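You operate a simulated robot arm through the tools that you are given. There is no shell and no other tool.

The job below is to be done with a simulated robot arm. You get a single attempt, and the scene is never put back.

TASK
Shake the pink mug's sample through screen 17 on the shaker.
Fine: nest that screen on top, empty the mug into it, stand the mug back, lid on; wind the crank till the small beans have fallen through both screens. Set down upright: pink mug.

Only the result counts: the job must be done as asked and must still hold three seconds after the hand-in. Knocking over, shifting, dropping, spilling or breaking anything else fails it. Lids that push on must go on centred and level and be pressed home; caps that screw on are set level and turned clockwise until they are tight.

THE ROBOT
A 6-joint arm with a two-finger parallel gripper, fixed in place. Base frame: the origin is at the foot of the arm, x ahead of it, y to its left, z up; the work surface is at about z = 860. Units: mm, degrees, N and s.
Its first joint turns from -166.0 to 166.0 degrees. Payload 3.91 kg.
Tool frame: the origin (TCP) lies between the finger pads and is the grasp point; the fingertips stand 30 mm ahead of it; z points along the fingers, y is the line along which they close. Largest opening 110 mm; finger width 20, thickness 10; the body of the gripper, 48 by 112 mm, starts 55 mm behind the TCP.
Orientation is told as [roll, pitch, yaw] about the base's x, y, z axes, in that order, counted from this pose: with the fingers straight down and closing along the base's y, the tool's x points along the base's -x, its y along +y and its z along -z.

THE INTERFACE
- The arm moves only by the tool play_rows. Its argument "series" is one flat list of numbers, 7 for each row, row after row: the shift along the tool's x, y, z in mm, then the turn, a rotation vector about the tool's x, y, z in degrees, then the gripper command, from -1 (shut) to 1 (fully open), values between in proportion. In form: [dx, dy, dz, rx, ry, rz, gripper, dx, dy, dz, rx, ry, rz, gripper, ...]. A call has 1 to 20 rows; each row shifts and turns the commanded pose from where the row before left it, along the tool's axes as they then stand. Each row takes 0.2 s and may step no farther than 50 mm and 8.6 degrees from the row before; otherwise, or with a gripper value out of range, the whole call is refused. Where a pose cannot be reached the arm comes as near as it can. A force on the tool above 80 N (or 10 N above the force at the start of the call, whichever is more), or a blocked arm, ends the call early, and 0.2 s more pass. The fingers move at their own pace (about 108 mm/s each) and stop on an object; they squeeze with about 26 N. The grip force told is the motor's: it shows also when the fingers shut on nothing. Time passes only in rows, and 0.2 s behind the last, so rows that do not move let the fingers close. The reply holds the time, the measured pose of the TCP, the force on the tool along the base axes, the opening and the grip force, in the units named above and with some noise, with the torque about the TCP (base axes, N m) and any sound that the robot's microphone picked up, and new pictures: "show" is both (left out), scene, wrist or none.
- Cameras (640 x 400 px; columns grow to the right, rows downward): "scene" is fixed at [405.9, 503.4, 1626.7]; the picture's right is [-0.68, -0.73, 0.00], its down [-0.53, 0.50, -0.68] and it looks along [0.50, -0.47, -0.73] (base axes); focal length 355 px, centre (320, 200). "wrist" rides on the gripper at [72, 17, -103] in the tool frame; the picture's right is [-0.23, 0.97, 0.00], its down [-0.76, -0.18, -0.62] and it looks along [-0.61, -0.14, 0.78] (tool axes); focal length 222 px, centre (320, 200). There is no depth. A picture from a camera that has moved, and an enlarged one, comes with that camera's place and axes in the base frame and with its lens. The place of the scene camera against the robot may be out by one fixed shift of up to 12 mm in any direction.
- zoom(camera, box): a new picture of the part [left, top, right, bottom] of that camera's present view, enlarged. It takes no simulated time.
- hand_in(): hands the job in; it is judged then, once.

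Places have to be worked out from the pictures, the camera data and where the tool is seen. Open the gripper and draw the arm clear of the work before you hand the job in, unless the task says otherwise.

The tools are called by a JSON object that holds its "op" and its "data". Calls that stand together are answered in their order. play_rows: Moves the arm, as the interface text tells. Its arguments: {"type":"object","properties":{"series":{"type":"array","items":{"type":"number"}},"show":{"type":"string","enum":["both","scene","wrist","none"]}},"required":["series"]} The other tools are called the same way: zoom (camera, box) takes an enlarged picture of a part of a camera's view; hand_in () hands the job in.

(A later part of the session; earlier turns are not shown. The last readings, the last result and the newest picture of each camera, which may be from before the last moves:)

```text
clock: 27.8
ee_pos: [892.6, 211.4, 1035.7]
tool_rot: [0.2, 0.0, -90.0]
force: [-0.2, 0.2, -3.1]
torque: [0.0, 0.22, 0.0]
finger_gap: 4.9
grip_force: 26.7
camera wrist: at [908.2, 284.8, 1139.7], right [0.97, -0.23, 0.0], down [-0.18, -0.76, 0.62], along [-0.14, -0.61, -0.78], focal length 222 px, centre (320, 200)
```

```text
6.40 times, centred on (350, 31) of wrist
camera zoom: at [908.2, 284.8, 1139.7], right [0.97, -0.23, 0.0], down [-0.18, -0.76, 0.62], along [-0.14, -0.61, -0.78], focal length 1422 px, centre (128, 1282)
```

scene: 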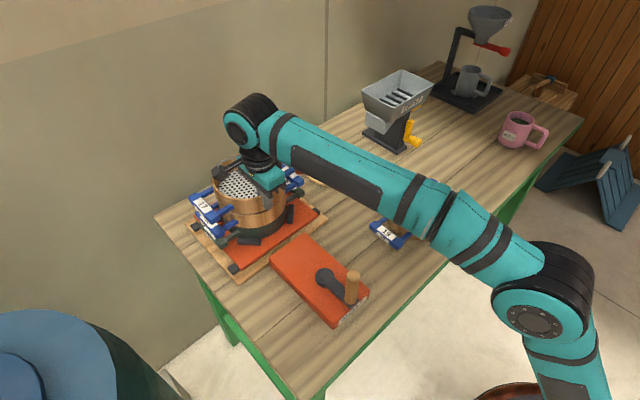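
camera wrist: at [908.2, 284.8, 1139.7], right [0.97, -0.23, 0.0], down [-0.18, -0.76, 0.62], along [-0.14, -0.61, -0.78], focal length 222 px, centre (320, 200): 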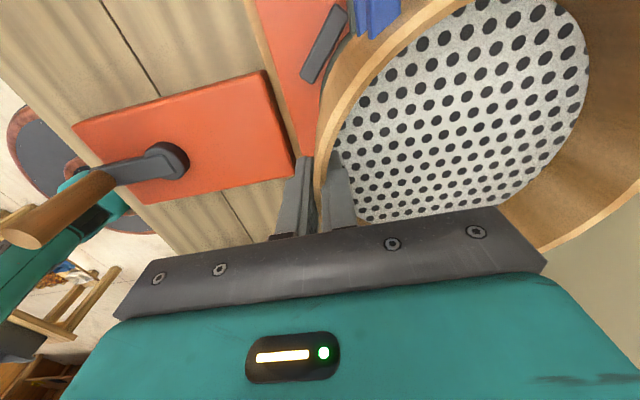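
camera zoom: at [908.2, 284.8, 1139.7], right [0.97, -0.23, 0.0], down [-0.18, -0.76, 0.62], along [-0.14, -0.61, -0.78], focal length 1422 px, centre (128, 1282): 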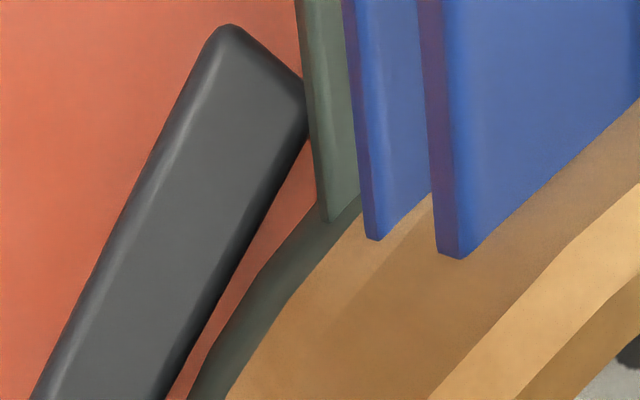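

Comparing handle corners and struts, 17 should move about (+1.7, -2.5) mm, and its yaw matches 15 within a degree. I correct that and start lowering in small steps.

{"op": "play_rows", "data": {"series": [-2.5, 1.7, 0, 0, 0, 0, -1, 0, 0, 2, 0, 0, 0, -1, 0, 0, 2, 0, 0, 0, -1, 0, 0, 0, 0, 0, 0, -1, 0, 0, 0, 0, 0, 0, -1], "show": "both"}}

{"op": "zoom", "data": {"camera": "scene", "box": [205, 180, 265, 240]}}

{"op": "zoom", "data": {"camera": "wrist", "box": [300, 0, 400, 62]}}

```text
clock: 29.0
ee_pos: [893.2, 209.4, 1030.5]
tool_rot: [0.3, -0.1, -90.0]
force: [0.5, -0.1, -1.7]
torque: [0.0, 0.19, -0.03]
finger_gap: 5.1
grip_force: 26.4
camera wrist: at [910.2, 281.8, 1134.7], right [0.97, -0.23, 0.0], down [-0.18, -0.76, 0.62], along [-0.14, -0.61, -0.78], focal length 222 px, centre (320, 200)
```

scene: 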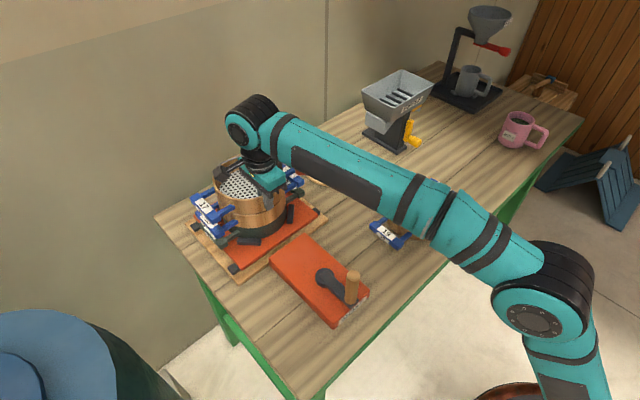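
wrist: 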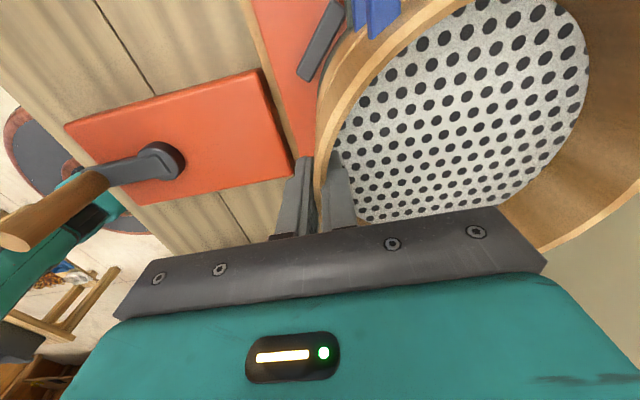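

```text
6.67 times, centred on (235, 210) of scene
camera zoom: at [405.9, 503.4, 1626.7], right [-0.68, -0.73, 0.0], down [-0.53, 0.5, -0.68], along [0.5, -0.47, -0.73], focal length 2369 px, centre (887, 133)
```

zoom: 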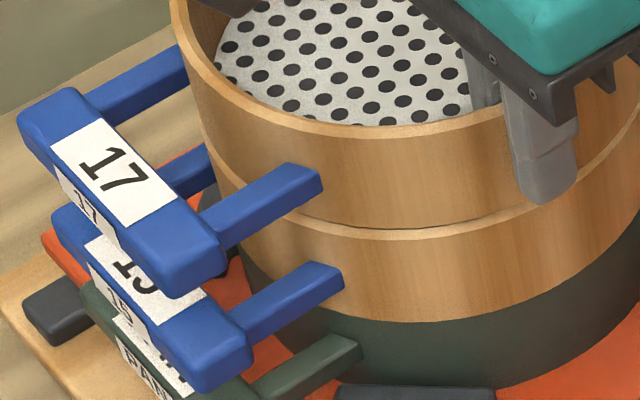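

```text
6.40 times, centred on (350, 31) of wrist
camera zoom: at [910.2, 281.8, 1134.7], right [0.97, -0.23, 0.0], down [-0.18, -0.76, 0.62], along [-0.14, -0.61, -0.78], focal length 1422 px, centre (128, 1282)
```

zoom: 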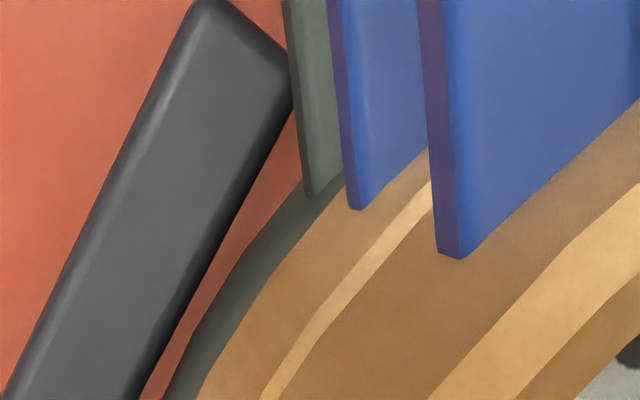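

Now a light band of 15's rim shows at the (-x, +y) side, meaning 17 is a bit too far to (+x, -y). I zoom to quantify it before lowering further.

{"op": "zoom", "data": {"camera": "wrist", "box": [305, 20, 385, 180]}}

{"op": "zoom", "data": {"camera": "wrist", "box": [305, 10, 375, 60]}}

{"op": "zoom", "data": {"camera": "scene", "box": [225, 190, 295, 230]}}

```text
2.50 times, centred on (345, 100) of wrist
camera zoom: at [910.2, 281.8, 1134.7], right [0.97, -0.23, 0.0], down [-0.18, -0.76, 0.62], along [-0.14, -0.61, -0.78], focal length 555 px, centre (258, 450)
```

zoom: 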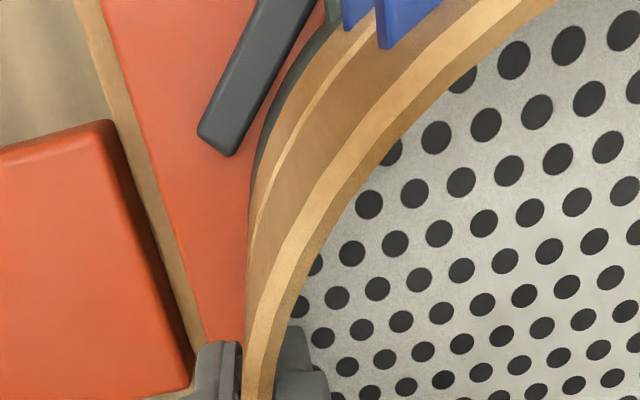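

```text
8.00 times, centred on (340, 35) of wrist
camera zoom: at [910.2, 281.8, 1134.7], right [0.97, -0.23, 0.0], down [-0.18, -0.76, 0.62], along [-0.14, -0.61, -0.78], focal length 1777 px, centre (160, 1520)
```

zoom: 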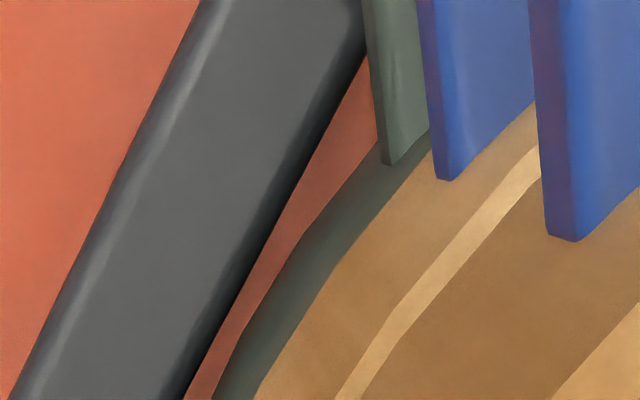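

```text
9.14 times, centred on (260, 210) of scene
camera zoom: at [405.9, 503.4, 1626.7], right [-0.68, -0.73, 0.0], down [-0.53, 0.5, -0.68], along [0.5, -0.47, -0.73], focal length 3248 px, centre (869, 109)
```

zoom: 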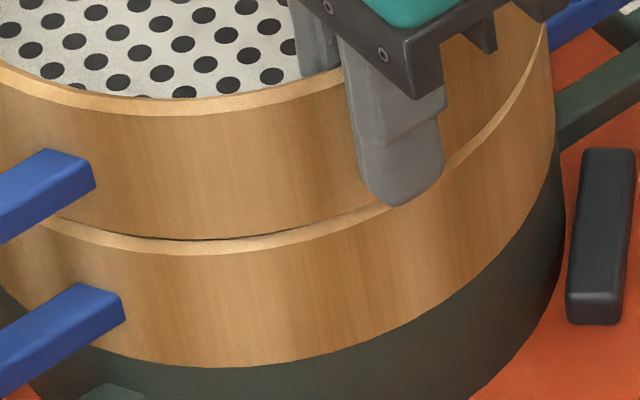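

The rings are aligned to about 1 mm; the remaining correction is roughly +1 mm in y. I apply it and lower another few millimetres, reading force.

{"op": "play_rows", "data": {"series": [1.0, 0.2, 0, 0, 0, 0, -1, 0, 0, 1.5, 0, 0, 0, -1, 0, 0, 1.5, 0, 0, 0, -1, 0, 0, 0, 0, 0, 0, -1], "show": "wrist"}}

{"op": "zoom", "data": {"camera": "scene", "box": [225, 190, 295, 230]}}

{"op": "zoom", "data": {"camera": "wrist", "box": [305, 10, 375, 60]}}

```text
clock: 30.0
ee_pos: [893.7, 210.8, 1029.8]
tool_rot: [0.2, -0.1, -90.0]
force: [1.0, 0.0, -1.8]
torque: [0.02, 0.23, 0.01]
finger_gap: 4.8
grip_force: 26.1
camera wrist: at [910.2, 282.4, 1132.6], right [0.97, -0.23, 0.0], down [-0.18, -0.76, 0.62], along [-0.14, -0.61, -0.78], focal length 222 px, centre (320, 200)
```

wrist: 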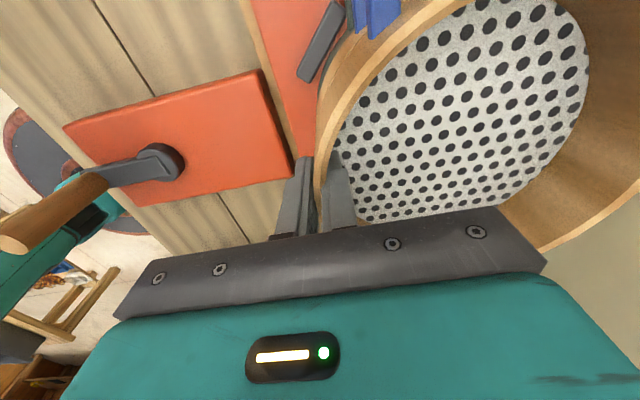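

```text
9.14 times, centred on (260, 210) of scene
camera zoom: at [405.9, 503.4, 1626.7], right [-0.68, -0.73, 0.0], down [-0.53, 0.5, -0.68], along [0.5, -0.47, -0.73], focal length 3248 px, centre (869, 109)
```

zoom: 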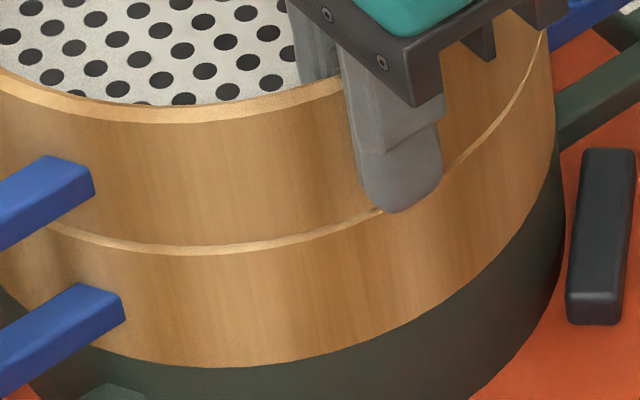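

```text
8.00 times, centred on (340, 35) of wrist
camera zoom: at [910.2, 282.4, 1132.6], right [0.97, -0.23, 0.0], down [-0.18, -0.76, 0.62], along [-0.14, -0.61, -0.78], focal length 1777 px, centre (160, 1520)
```

zoom: 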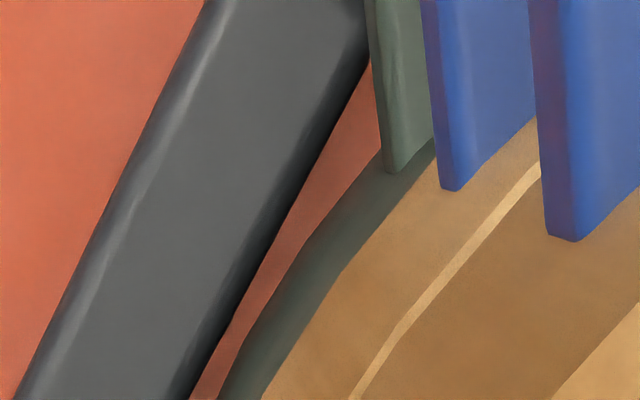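

The seam is now thin and even; the rings are nearly touching. I lower in 1 mm steps and watch for contact.

{"op": "play_rows", "data": {"series": [0, 0, 1, 0, 0, 0, -1, 0, 0, 1, 0, 0, 0, -1, 0, 0, 0, 0, 0, 0, -1], "show": "none"}}

{"op": "zoom", "data": {"camera": "scene", "box": [225, 190, 295, 230]}}

{"op": "zoom", "data": {"camera": "wrist", "box": [305, 10, 375, 60]}}

```text
clock: 30.8
ee_pos: [892.4, 209.3, 1026.9]
tool_rot: [0.0, 0.0, -90.0]
force: [0.6, -0.4, -2.6]
torque: [0.08, 0.21, -0.01]
finger_gap: 4.7
grip_force: 25.8
```

```text
9.14 times, centred on (260, 210) of scene
camera zoom: at [405.9, 503.4, 1626.7], right [-0.68, -0.73, 0.0], down [-0.53, 0.5, -0.68], along [0.5, -0.47, -0.73], focal length 3248 px, centre (869, 109)
```

zoom: 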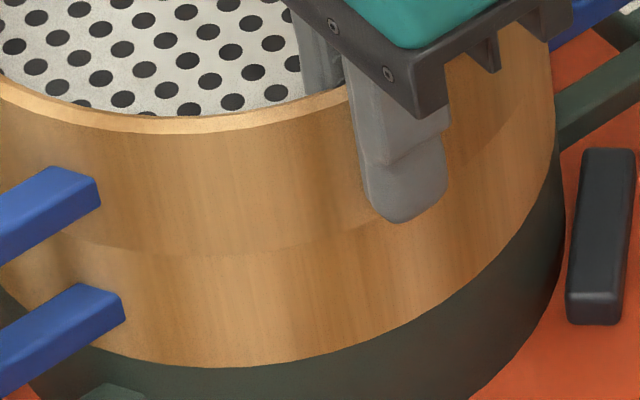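

```text
8.00 times, centred on (340, 35) of wrist
camera zoom: at [908.9, 282.2, 1129.6], right [0.97, -0.23, 0.0], down [-0.18, -0.76, 0.62], along [-0.14, -0.61, -0.78], focal length 1777 px, centre (160, 1520)
```

zoom: 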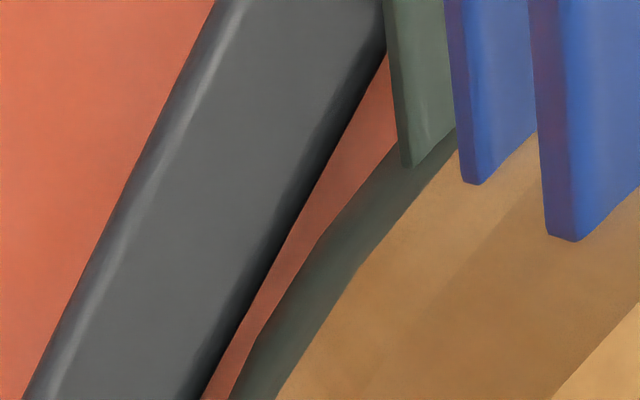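

The seam has closed and 17 looks flush on 15. I lower another 1–2 mm to confirm firm contact from the force.

{"op": "play_rows", "data": {"series": [0, 0, 1, 0, 0, 0, -1, 0, 0, 0, 0, 0, 0, -1], "show": "none"}}

{"op": "zoom", "data": {"camera": "scene", "box": [205, 150, 325, 250]}}

```text
clock: 31.4
ee_pos: [892.3, 208.6, 1024.9]
tool_rot: [0.1, 0.0, -90.1]
force: [2.6, 0.4, 3.5]
torque: [0.15, 0.15, -0.03]
finger_gap: 4.9
grip_force: 26.1
```

```text
4.00 times, centred on (265, 200) of scene
camera zoom: at [405.9, 503.4, 1626.7], right [-0.68, -0.73, 0.0], down [-0.53, 0.5, -0.68], along [0.5, -0.47, -0.73], focal length 1421 px, centre (540, 200)
```

zoom: 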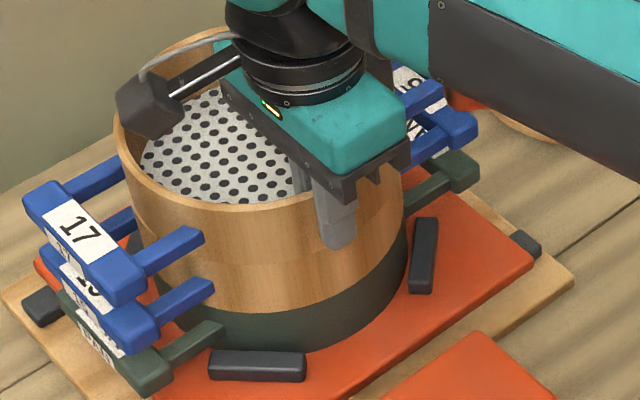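

Contact force flipped to +3.5 N at TCP z≈1025, so 17 rests on 15. I release with a moderate opening, then check before raising.

{"op": "play_rows", "data": {"series": [0, 0, 0, 0, 0, 0, -0.7, 0, 0, 0, 0, 0, 0, -0.4, 0, 0, 0, 0, 0, 0, -0.3, 0, 0, 0, 0, 0, 0, -0.3], "show": "both"}}

{"op": "zoom", "data": {"camera": "scene", "box": [205, 150, 325, 250]}}

{"op": "zoom", "data": {"camera": "wrist", "box": [305, 0, 385, 60]}}

```text
clock: 32.4
ee_pos: [892.6, 208.9, 1025.0]
tool_rot: [0.2, 0.0, -89.9]
force: [0.8, -0.4, 0.4]
torque: [0.02, 0.04, 0.04]
finger_gap: 38.6
grip_force: 0.1
camera wrist: at [908.6, 281.7, 1128.6], right [0.97, -0.23, 0.0], down [-0.18, -0.76, 0.62], along [-0.14, -0.61, -0.78], focal length 222 px, centre (320, 200)
```

scene: 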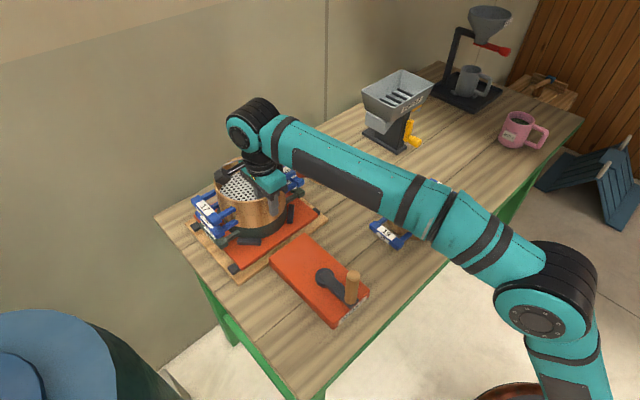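
wrist: 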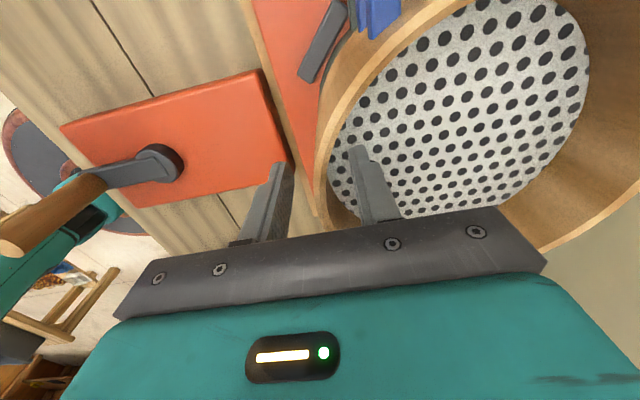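

```text
4.00 times, centred on (265, 200) of scene
camera zoom: at [405.9, 503.4, 1626.7], right [-0.68, -0.73, 0.0], down [-0.53, 0.5, -0.68], along [0.5, -0.47, -0.73], focal length 1421 px, centre (540, 200)
```

zoom: 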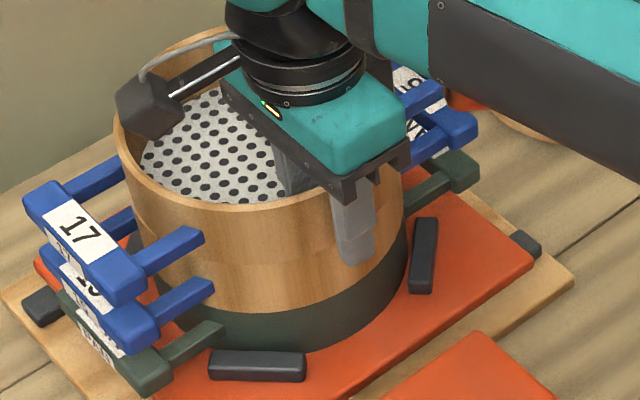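

```text
6.67 times, centred on (345, 30) of wrist
camera zoom: at [908.6, 281.7, 1128.6], right [0.97, -0.23, 0.0], down [-0.18, -0.76, 0.62], along [-0.14, -0.61, -0.78], focal length 1481 px, centre (153, 1333)
```

zoom: 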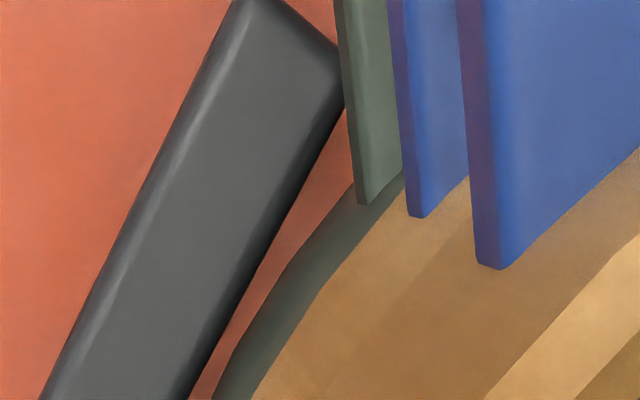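

Screen 17 stayed seated when released (centre ≈ (977, 209), rim z ≈ 1027). I raise straight out and draw back, then turn the wrist to yaw 0.

{"op": "play_rows", "data": {"series": [0, 0, -10, 0, 0, 0, -0.3, 0, 0, -18, 0, 0, 0, -0.3, 0, 0, -20, 0, 0, 0, -0.3, 0, -25, -10, 0, 0, 0, -0.3, 0, -40, -10, 0, 0, 0, -0.3, 0, -40, -10, 0, 0, 0, 0.2, 0, -20, 0, 0, 0, 0, 0.6, 0, 0, 0, 0, 0, -8.18, 1, 0, 0, 0, 0, 0, -8.18, 1, 0, 0, 0, 0, 0, -8.18, 1, 0, 0, 0, 0, 0, -8.18, 1, 0, 0, 0, 0, 0, -8.18, 1, 0, 0, 0, 0, 0, -8.18, 1, 0, 0, 0, 0, 0, -8.18, 1, 0, 0, 0, 0, 0, -8.18, 1, 0, 0, 0, 0, 0, -8.18, 1, 0, 0, 0, 0, 0, -8.18, 1, 0, 0, 0, 0, 0, -8.2, 1, 0, 0, 0, 0, 0, 0, 1], "show": "both"}}

{"op": "zoom", "data": {"camera": "scene", "box": [190, 140, 320, 250]}}

{"op": "zoom", "data": {"camera": "wrist", "box": [220, 60, 480, 240]}}

```text
clock: 36.4
ee_pos: [767.9, 209.4, 1103.7]
tool_rot: [0.0, -0.3, 0.1]
force: [-0.1, -0.3, -0.4]
torque: [0.05, 0.01, 0.02]
finger_gap: 109.9
grip_force: 0.1
camera wrist: at [694.9, 226.7, 1206.9], right [0.23, 0.97, 0.0], down [0.76, -0.18, 0.63], along [0.61, -0.14, -0.78], focal length 222 px, centre (320, 200)
```

scene: 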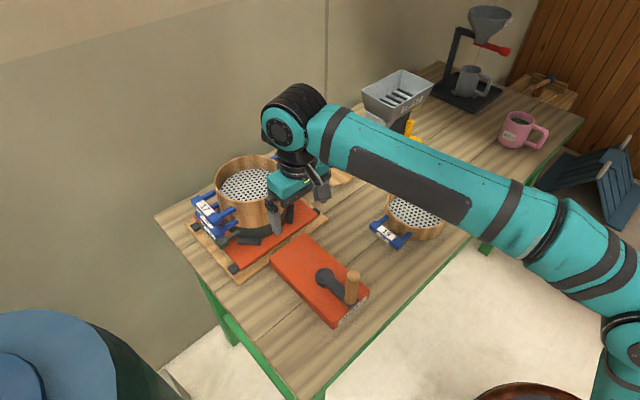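
wrist: 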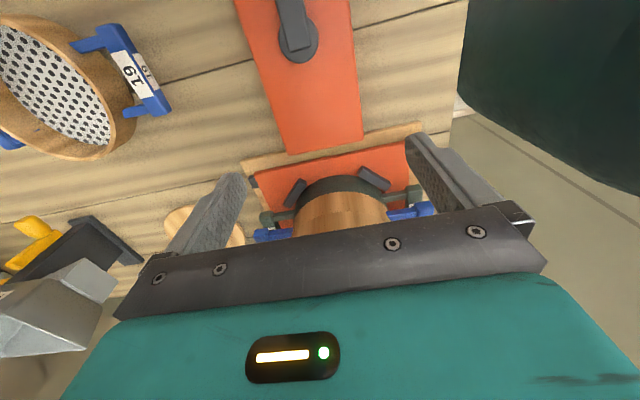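

```text
3.64 times, centred on (255, 195) of scene
camera zoom: at [405.9, 503.4, 1626.7], right [-0.68, -0.73, 0.0], down [-0.53, 0.5, -0.68], along [0.5, -0.47, -0.73], focal length 1292 px, centre (556, 218)
```

zoom: 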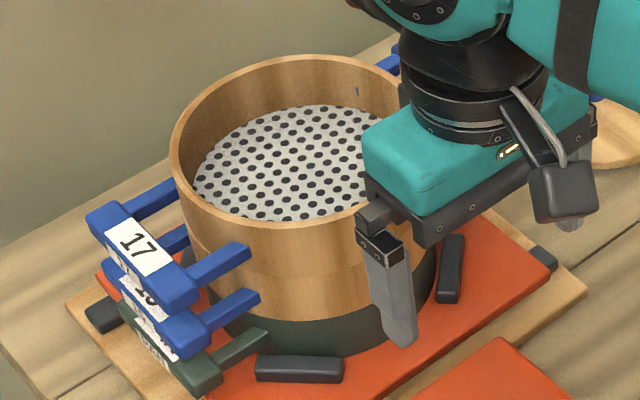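

```text
2.22 times, centred on (350, 150) of wrist
camera zoom: at [694.9, 226.7, 1206.9], right [0.23, 0.97, 0.0], down [0.76, -0.18, 0.63], along [0.61, -0.14, -0.78], focal length 494 px, centre (253, 311)
```

zoom: 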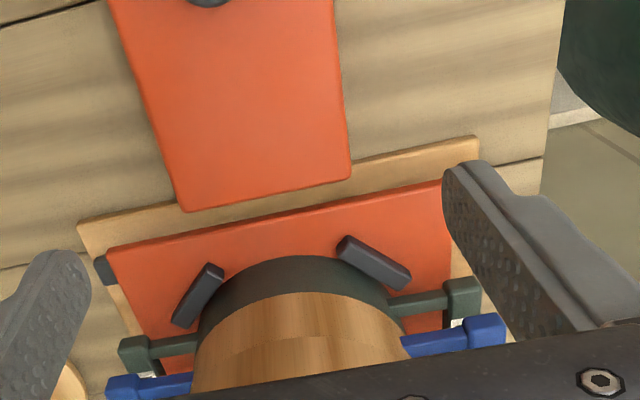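

17 is nested cleanly with handles aligned. Before touching the mug I test in free air whether the wrist can reach a pouring posture (tool nearly horizontal, rolled 180°) near the shaker; first I raise and pitch the tool.

{"op": "play_rows", "data": {"series": [0, 0, -40, 0, 0, 0, 1, 0, 0, -40, 0, 0, 0, 1, 0, 0, 0, 0, -8.33, 0, 1, 0, 0, 0, 0, -8.33, 0, 1, 0, 0, 0, 0, -8.33, 0, 1, 0, 0, 0, 0, -8.33, 0, 1, 0, 0, 0, 0, -8.33, 0, 1, 0, 0, 0, 0, -8.33, 0, 1, 0, 0, 0, 0, -8.33, 0, 1, 0, 0, 0, 0, -8.33, 0, 1, 0, 0, 0, 0, -8.33, 0, 1, 0, 0, 0, 0, 0, 0, 1], "show": "both"}}

```text
clock: 39.0
ee_pos: [767.1, 208.9, 1184.3]
tool_rot: [0.1, -75.2, 0.0]
force: [-0.3, 0.4, -0.4]
torque: [-0.01, 0.0, -0.04]
finger_gap: 110.0
grip_force: 0.0
camera wrist: at [648.3, 226.7, 1140.3], right [0.06, 0.97, 0.22], down [-0.41, -0.18, 0.9], along [0.91, -0.14, 0.39], focal length 222 px, centre (320, 200)
```

scene: 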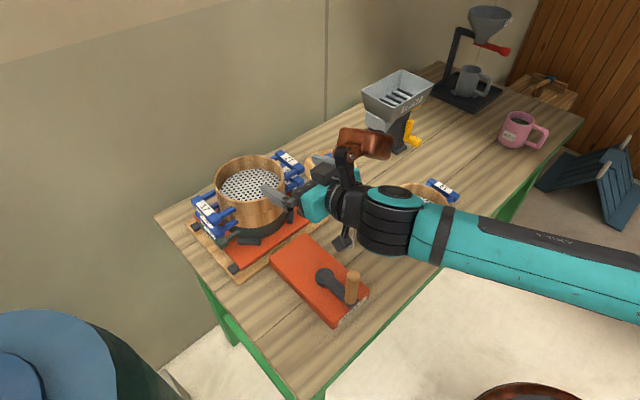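
wrist: 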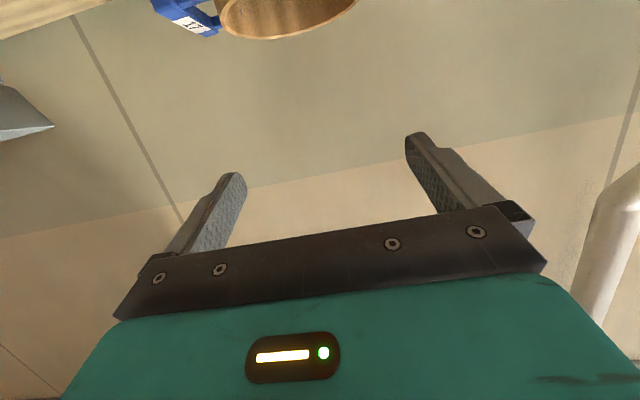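

The pitch is reachable. Now I test the roll about the tool axis.

{"op": "play_rows", "data": {"series": [0, 0, 0, 0, 0, 8.5, 1, 0, 0, 0, 0, 0, 8.5, 1, 0, 0, 0, 0, 0, 8.5, 1, 0, 0, 0, 0, 0, 8.5, 1, 0, 0, 0, 0, 0, 8.5, 1, 0, 0, 0, 0, 0, 8.5, 1, 0, 0, 0, 0, 0, 8.5, 1, 0, 0, 0, 0, 0, 8.5, 1, 0, 0, 0, 0, 0, 8.5, 1, 0, 0, 0, 0, 0, 8.5, 1, 0, 0, 0, 0, 0, 8.5, 1, 0, 0, 0, 0, 0, 8.5, 1, 0, 0, 0, 0, 0, 8.5, 1, 0, 0, 0, 0, 0, 8.5, 1, 0, 0, 0, 0, 0, 8.5, 1, 0, 0, 0, 0, 0, 8.5, 1, 0, 0, 0, 0, 0, 8.5, 1, 0, 0, 0, 0, 0, 8.5, 1, 0, 0, 0, 0, 0, 0, 1], "show": "both"}}

```text
clock: 43.0
ee_pos: [799.1, 92.7, 1270.3]
tool_rot: [58.5, 59.2, -115.7]
force: [0.1, -0.8, -0.1]
torque: [0.01, 0.0, 0.01]
finger_gap: 110.0
grip_force: 0.1
out of reach, approached as far as the arm can: row 13, 14, 15, 16, 17, 18
camera wrist: at [718.7, 107.9, 1368.2], right [0.1, -0.97, 0.23], down [-0.8, -0.21, -0.56], along [0.6, -0.13, -0.79], focal length 222 px, centre (320, 200)
```

scene: 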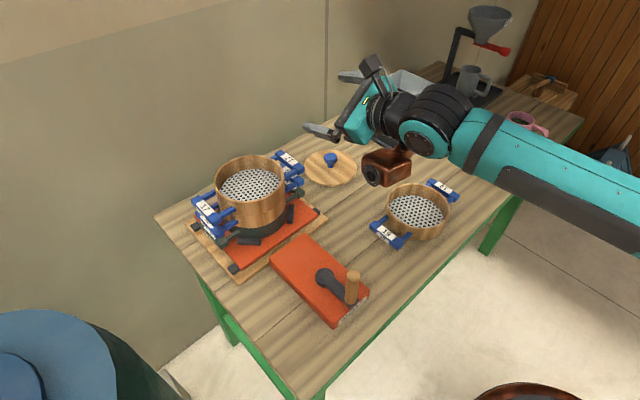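
wrist: 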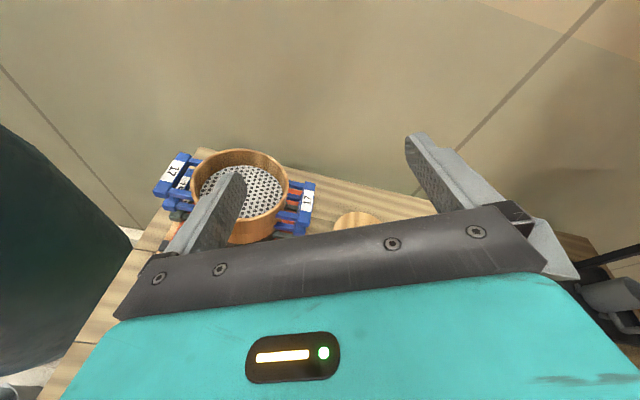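

Rolling that way hits a joint limit after ~105°. I roll back to the start and then test the opposite direction.

{"op": "play_rows", "data": {"series": [0, 0, 0, 0, 0, -8.5, 1, 0, 0, 0, 0, 0, -8.5, 1, 0, 0, 0, 0, 0, -8.5, 1, 0, 0, 0, 0, 0, -8.5, 1, 0, 0, 0, 0, 0, -8.5, 1, 0, 0, 0, 0, 0, -8.5, 1, 0, 0, 0, 0, 0, -8.5, 1, 0, 0, 0, 0, 0, -8.5, 1, 0, 0, 0, 0, 0, -8.5, 1, 0, 0, 0, 0, 0, -8.5, 1, 0, 0, 0, 0, 0, -8.5, 1, 0, 0, 0, 0, 0, -8.5, 1, 0, 0, 0, 0, 0, -8.5, 1, 0, 0, 0, 0, 0, -8.5, 1, 0, 0, 0, 0, 0, -8.5, 1, 0, 0, 0, 0, 0, -8.5, 1, 0, 0, 0, 0, 0, -8.5, 1, 0, 0, 0, 0, 0, -8.5, 1, 0, 0, 0, 0, 0, 0, 1], "show": "scene"}}

```text
clock: 47.0
ee_pos: [798.9, 93.6, 1269.6]
tool_rot: [-0.3, -75.1, 0.4]
force: [0.3, 0.1, -0.9]
torque: [0.0, -0.03, 0.02]
finger_gap: 110.1
grip_force: 0.0
```

scene: 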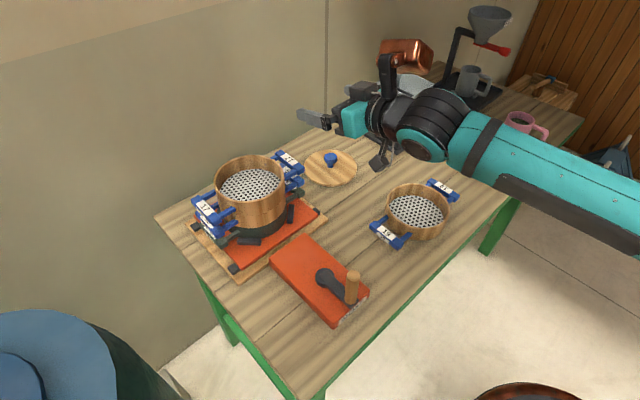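

Orientation returned exactly (position stayed at the adjusted place, which is clear of everything). Now I test the negative roll direction.

{"op": "play_rows", "data": {"series": [0, 0, 0, 0, 0, -8.5, 1, 0, 0, 0, 0, 0, -8.5, 1, 0, 0, 0, 0, 0, -8.5, 1, 0, 0, 0, 0, 0, -8.5, 1, 0, 0, 0, 0, 0, -8.5, 1, 0, 0, 0, 0, 0, -8.5, 1, 0, 0, 0, 0, 0, -8.5, 1, 0, 0, 0, 0, 0, -8.5, 1, 0, 0, 0, 0, 0, -8.5, 1, 0, 0, 0, 0, 0, -8.5, 1, 0, 0, 0, 0, 0, -8.5, 1, 0, 0, 0, 0, 0, -8.5, 1, 0, 0, 0, 0, 0, -8.5, 1, 0, 0, 0, 0, 0, -8.5, 1, 0, 0, 0, 0, 0, -8.5, 1, 0, 0, 0, 0, 0, -8.5, 1, 0, 0, 0, 0, 0, 0, 1], "show": "scene"}}

```text
clock: 50.6
ee_pos: [799.5, 93.7, 1269.1]
tool_rot: [-69.1, 44.1, 104.9]
force: [0.2, 0.9, 0.4]
torque: [-0.03, 0.01, -0.03]
finger_gap: 110.2
grip_force: 0.1
```

scene: 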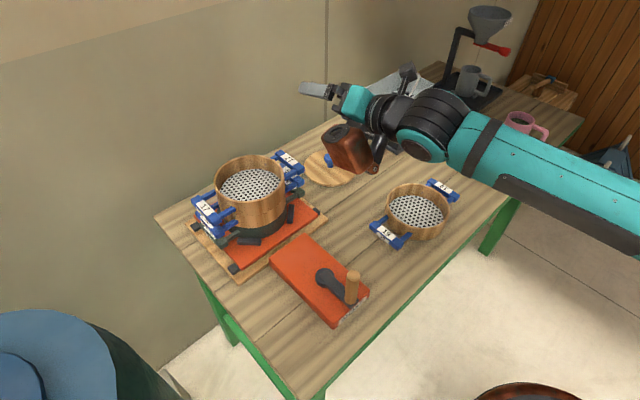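

Negative roll works (136° so far). I zoom on the gripper to understand the copper-coloured part that rides opposite the camera.

{"op": "zoom", "data": {"camera": "scene", "box": [280, 50, 480, 190]}}

{"op": "zoom", "data": {"camera": "wrist", "box": [0, 0, 640, 400]}}

```text
2.86 times, centred on (380, 120) of scene
camera zoom: at [405.9, 503.4, 1626.7], right [-0.68, -0.73, 0.0], down [-0.53, 0.5, -0.68], along [0.5, -0.47, -0.73], focal length 1015 px, centre (149, 429)
```

zoom: 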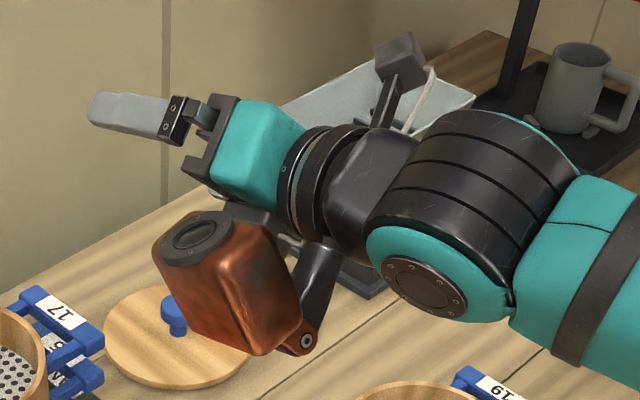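

```text
1.00 times, centred on (320, 200) of wrist (not enlarged: the box is as wide or as high as the picture)
camera zoom: at [709.3, 30.9, 1335.7], right [-0.21, -0.54, -0.81], down [-0.71, 0.66, -0.25], along [0.67, 0.52, -0.53], focal length 222 px, centre (320, 200)
```

zoom: 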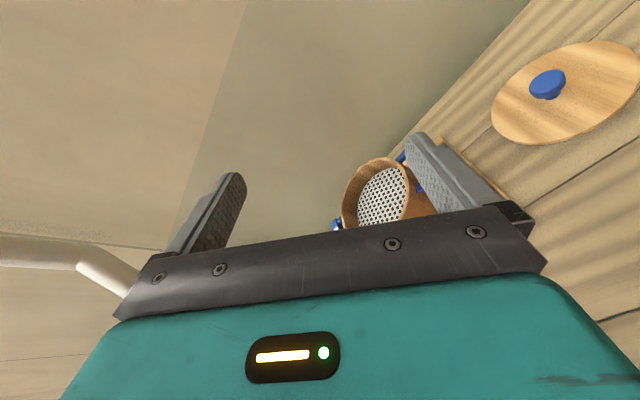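

The copper part is a lamp-like box on the tool's -x side (roughly 25–110 mm behind the TCP, 25–120 mm off axis), so at pouring it should be on top. I check that the roll can continue to a full -180°.

{"op": "play_rows", "data": {"series": [0, 0, 0, 0, 0, -8.5, 1, 0, 0, 0, 0, 0, -8.5, 1, 0, 0, 0, 0, 0, -8.5, 1, 0, 0, 0, 0, 0, -8.5, 1, 0, 0, 0, 0, 0, -8.5, 1, 0, 0, 0, 0, 0, -1.5, 1, 0, 0, 0, 0, 0, 0, 1], "show": "both"}}

{"op": "zoom", "data": {"camera": "scene", "box": [280, 50, 480, 190]}}

```text
clock: 52.2
ee_pos: [799.3, 92.7, 1269.5]
tool_rot: [0.0, 75.0, -179.8]
force: [-1.0, 0.3, -0.3]
torque: [-0.02, -0.03, 0.01]
finger_gap: 109.9
grip_force: 0.1
camera wrist: at [717.9, 76.8, 1367.2], right [-0.06, -0.97, -0.22], down [-0.8, 0.18, -0.58], along [0.6, 0.14, -0.79], focal length 222 px, centre (320, 200)
```

scene: 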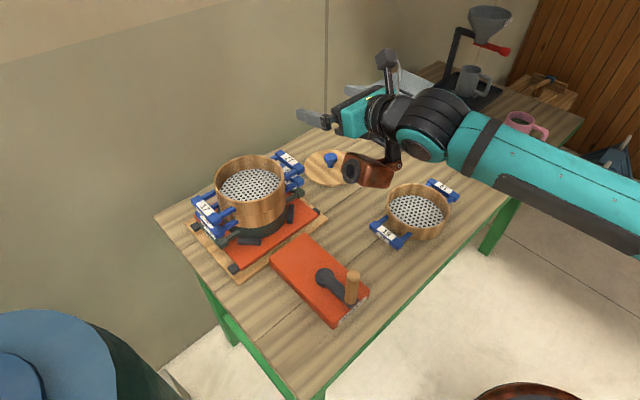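
wrist: 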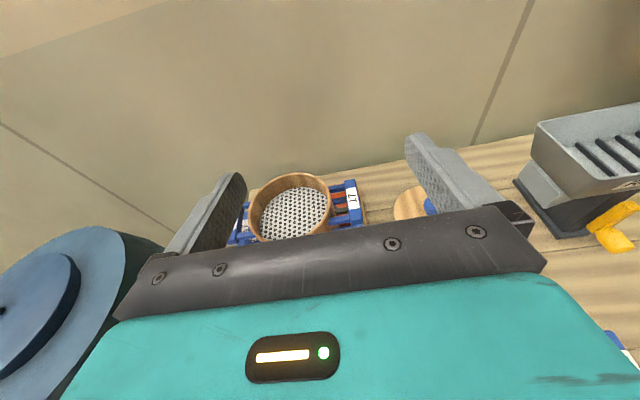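

```text
2.86 times, centred on (380, 120) of scene
camera zoom: at [405.9, 503.4, 1626.7], right [-0.68, -0.73, 0.0], down [-0.53, 0.5, -0.68], along [0.5, -0.47, -0.73], focal length 1015 px, centre (149, 429)
```

zoom: 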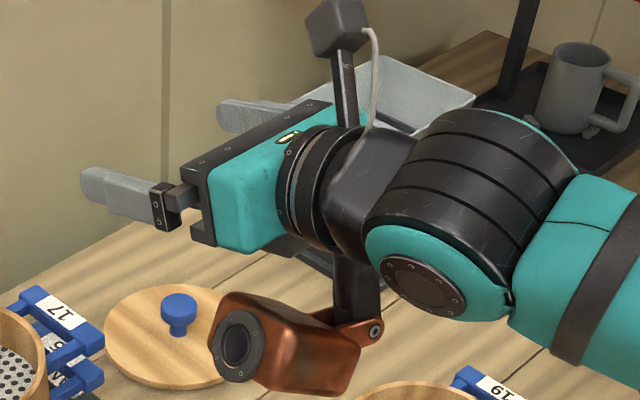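

Full -180° is reachable. My plan: grip the mug with the tool tilted 45° (camera up), carry it over the screen, then roll back toward 0° to pour, with the camera clear of the ring. I reorient to heading about -38° and 45° down, in place.

{"op": "play_rows", "data": {"series": [0, 0, 0, -7.34, 0, 1.97, 1, 0, 0, 0, -7.34, 0, 1.97, 1, 0, 0, 0, -7.34, 0, 1.97, 1, 0, 0, 0, -7.34, 0, 1.97, 1, 0, 0, 0, -7.34, 0, 1.97, 1, 0, 0, 0, 0, -7.5, 0, 1, 0, 0, 0, 0, -7.5, 0, 1, 0, 0, 0, 0, -7.5, 0, 1, 0, 0, 0, 0, -7.5, 0, 1, 0, 0, 0, 0, 0, 0, 1], "show": "scene"}}

```text
clock: 54.4
ee_pos: [799.4, 93.6, 1269.5]
tool_rot: [-0.1, 45.0, 141.8]
force: [0.3, -0.1, 0.0]
torque: [-0.02, 0.02, 0.04]
finger_gap: 109.9
grip_force: 0.0
```

scene: 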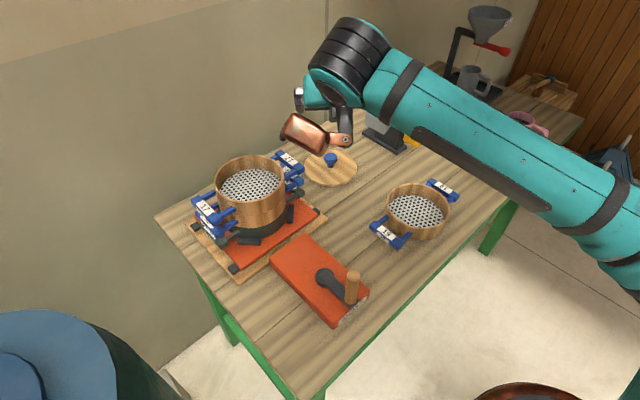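

Orientation is as planned ([0, 45, 142]). I fly to above the mug.

{"op": "play_rows", "data": {"series": [7.06, 39.84, 21.2, 0, 0, 0, 1, 7.06, 39.84, 21.2, 0, 0, 0, 1, 7.06, 39.84, 21.2, 0, 0, 0, 1, 7.06, 39.84, 21.2, 0, 0, 0, 1, 7.06, 39.84, 21.2, 0, 0, 0, 1, 7.06, 39.84, 21.2, 0, 0, 0, 1, 7.06, 39.84, 21.2, 0, 0, 0, 1, 7.06, 39.84, 21.2, 0, 0, 0, 1, 7.06, 39.84, 21.2, 0, 0, 0, 1, 7.06, 39.84, 21.2, 0, 0, 0, 1, 7.06, 39.84, 21.2, 0, 0, 0, 1, 7.06, 39.84, 21.2, 0, 0, 0, 1, 7.06, 39.84, 21.2, 0, 0, 0, 1, 7.06, 39.84, 21.2, 0, 0, 0, 1, 7.06, 39.84, 21.2, 0, 0, 0, 1, 7.06, 39.84, 21.2, 0, 0, 0, 1, 7.06, 39.84, 21.2, 0, 0, 0, 1, 0, 0, 0, 0, 0, 0, 1], "show": "both"}}

{"op": "zoom", "data": {"camera": "wrist", "box": [200, 40, 440, 240]}}

```text
clock: 58.2
ee_pos: [732.7, -534.1, 1082.3]
tool_rot: [1.1, 45.8, 138.5]
force: [0.0, 0.0, 0.4]
torque: [0.04, -0.01, 0.03]
finger_gap: 109.8
grip_force: 0.2
out of reach, approached as far as the arm can: row 13, 14, 15, 16, 17
camera wrist: at [704.8, -529.4, 1206.7], right [-0.78, -0.61, -0.15], down [-0.6, 0.79, -0.11], along [0.19, 0.0, -0.98], focal length 222 px, centre (320, 200)
```

scene: 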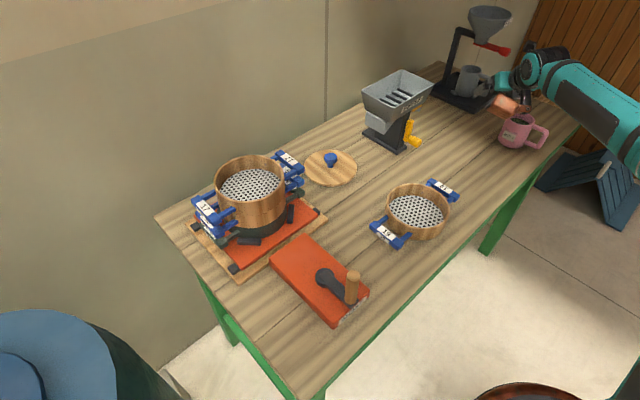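
wrist: 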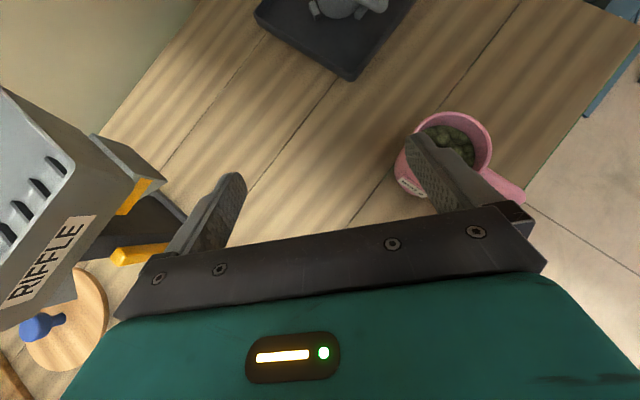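

```text
2.00 times, centred on (320, 140) of wrist
camera zoom: at [704.8, -529.4, 1206.7], right [-0.78, -0.61, -0.15], down [-0.6, 0.79, -0.11], along [0.19, 0.0, -0.98], focal length 444 px, centre (320, 320)
```

zoom: 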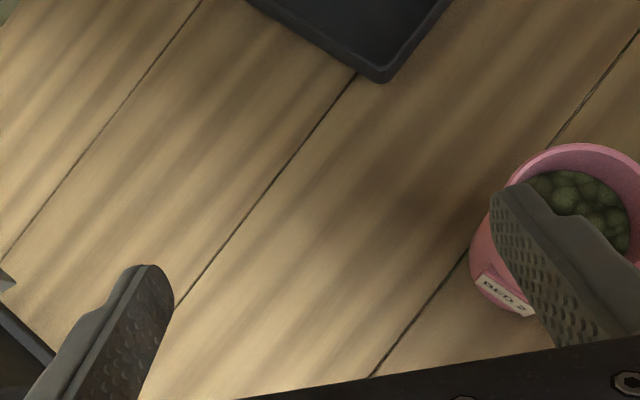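

The arm stopped short because the wrist joint is at its limit for this heading. I turn the heading by about -12° so the joint has margin, then check.

{"op": "play_rows", "data": {"series": [0, 0, 0, -4.24, 0, 4.24, 1, 0, 0, 0, -4.24, 0, 4.24, 1, 0, 0, 0, 0, 0, 0, 1], "show": "none"}}

```text
clock: 59.0
ee_pos: [730.3, -534.7, 1082.2]
tool_rot: [0.6, 45.6, 127.3]
force: [0.0, 0.4, -1.0]
torque: [0.02, -0.02, 0.01]
finger_gap: 109.8
grip_force: 0.0
```

The heading is now -53° with margin. I centre the hand above the mug at about (673, -668) to look straight down between the fingers.

{"op": "play_rows", "data": {"series": [6.75, 31.6, 18.35, 0, 0, 0, 1, 6.75, 31.6, 18.35, 0, 0, 0, 1, 6.75, 31.6, 18.35, 0, 0, 0, 1, 6.75, 31.6, 18.35, 0, 0, 0, 1, 0, 0, 0, 0, 0, 0, 1], "show": "both"}}

{"op": "zoom", "data": {"camera": "wrist", "box": [200, 40, 440, 240]}}

{"op": "zoom", "data": {"camera": "scene", "box": [470, 70, 590, 170]}}

```text
clock: 60.2
ee_pos: [670.6, -668.5, 1049.7]
tool_rot: [0.7, 45.6, 127.4]
force: [0.1, -1.0, -0.4]
torque: [0.02, -0.03, 0.0]
finger_gap: 109.8
grip_force: 0.0
camera wrist: at [644.0, -659.8, 1174.5], right [-0.87, -0.46, -0.16], down [-0.45, 0.89, -0.11], along [0.19, -0.03, -0.98], focal length 222 px, centre (320, 200)
```

scene: 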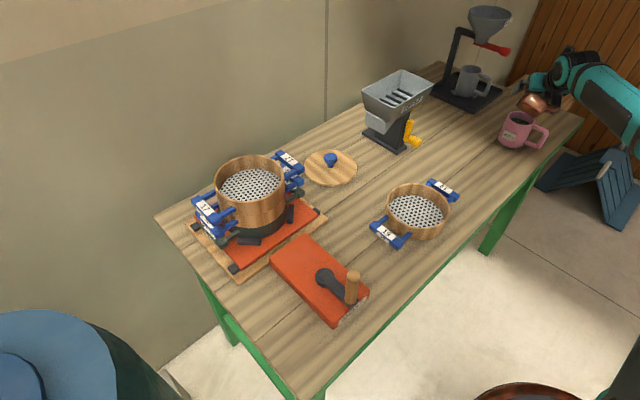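
wrist: 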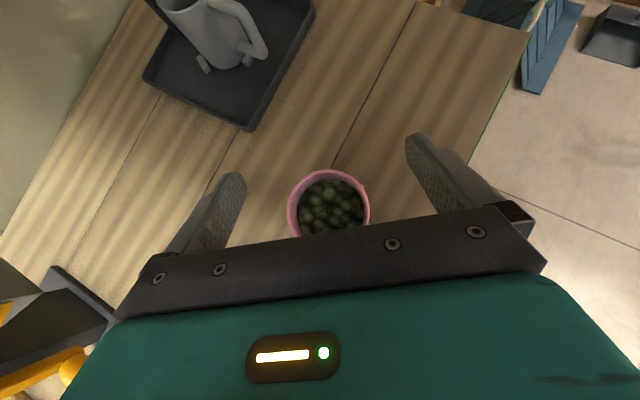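

```text
2.00 times, centred on (320, 140) of wrist
camera zoom: at [644.0, -659.8, 1174.5], right [-0.87, -0.46, -0.16], down [-0.45, 0.89, -0.11], along [0.19, -0.03, -0.98], focal length 444 px, centre (320, 320)
```

zoom: 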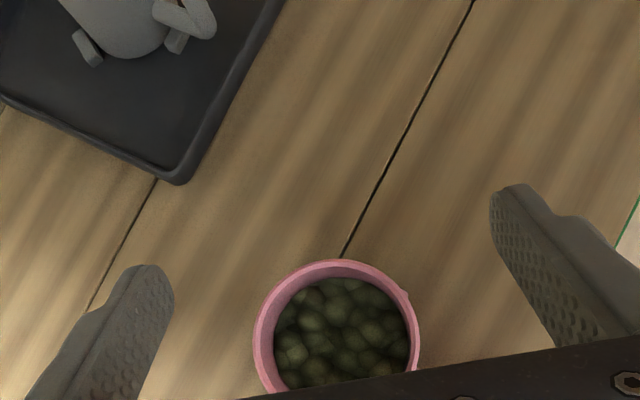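

```text
4.00 times, centred on (530, 120) of scene
camera zoom: at [405.9, 503.4, 1626.7], right [-0.68, -0.73, 0.0], down [-0.53, 0.5, -0.68], along [0.5, -0.47, -0.73], focal length 1421 px, centre (-520, 520)
```

zoom: 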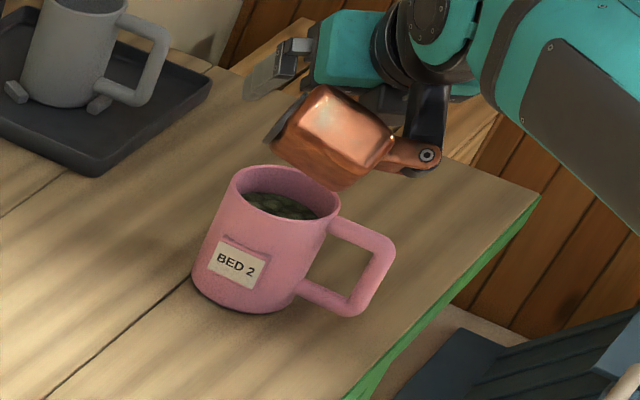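

The mug rim (diameter ≈84 mm) is centred near (674, -660), rim z ≈957, and the handle points to -x with its top at about z≈940. I shift the hand by about 8 mm and lower to z≈990 for a check.

{"op": "play_rows", "data": {"series": [-0.6, -7.6, -0.6, 0, 0, 0, 1, -21.4, 0, 21, 0, 0, 0, 1, -21.4, 0, 21, 0, 0, 0, 1, 0, 0, 0, 0, 0, 0, 1], "show": "both"}}

{"op": "zoom", "data": {"camera": "wrist", "box": [200, 80, 440, 240]}}

{"op": "zoom", "data": {"camera": "scene", "box": [470, 70, 590, 170]}}

```text
clock: 61.2
ee_pos: [679.2, -663.5, 990.7]
tool_rot: [0.4, 45.6, 127.4]
force: [-0.2, -0.5, -0.1]
torque: [0.01, 0.03, 0.01]
finger_gap: 109.8
grip_force: 0.1
camera wrist: at [652.0, -653.3, 1115.5], right [-0.87, -0.46, -0.16], down [-0.45, 0.89, -0.11], along [0.19, -0.03, -0.98], focal length 222 px, centre (320, 200)
```

scene: 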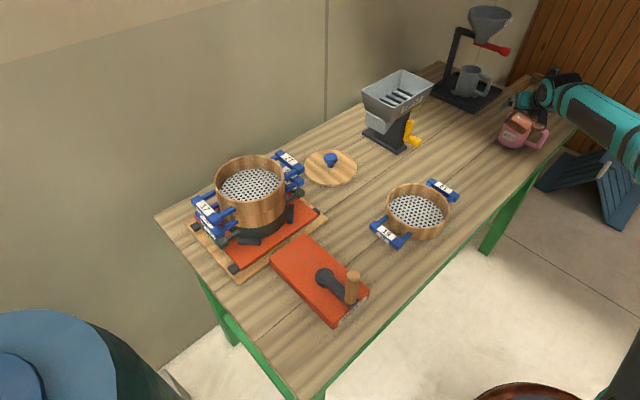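
wrist: 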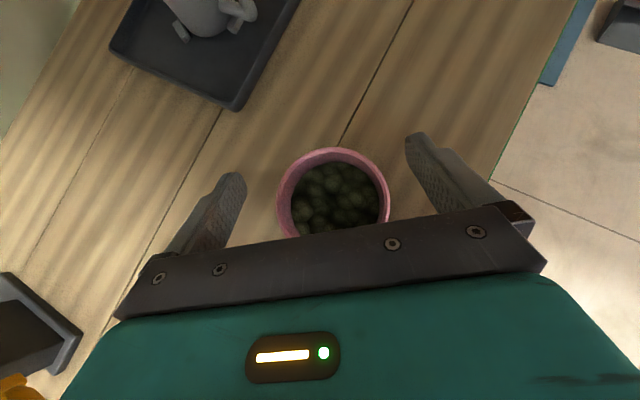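

```text
2.50 times, centred on (320, 160) of wrist
camera zoom: at [652.0, -653.3, 1115.5], right [-0.87, -0.46, -0.16], down [-0.45, 0.89, -0.11], along [0.19, -0.03, -0.98], focal length 555 px, centre (320, 300)
```

zoom: 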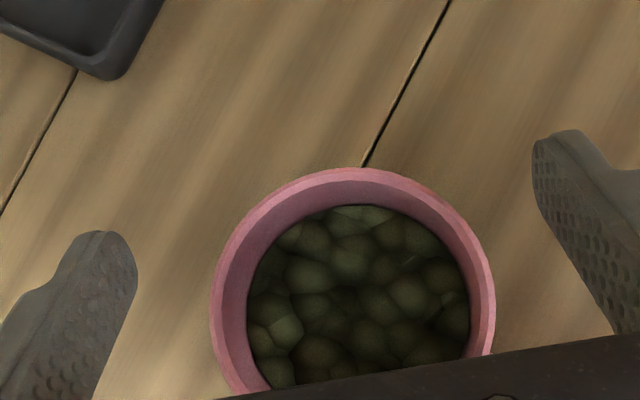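

```text
4.00 times, centred on (530, 120) of scene
camera zoom: at [405.9, 503.4, 1626.7], right [-0.68, -0.73, 0.0], down [-0.53, 0.5, -0.68], along [0.5, -0.47, -0.73], focal length 1421 px, centre (-520, 520)
```

zoom: 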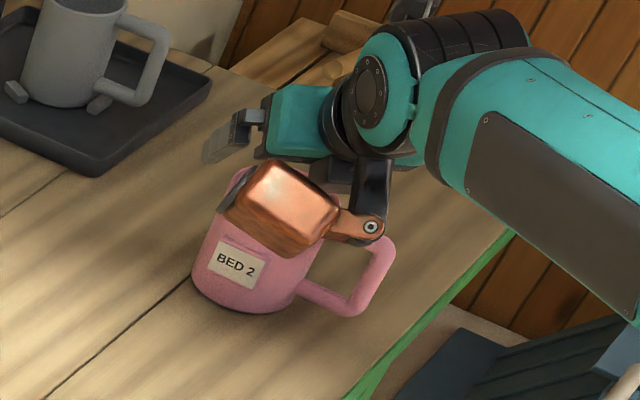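

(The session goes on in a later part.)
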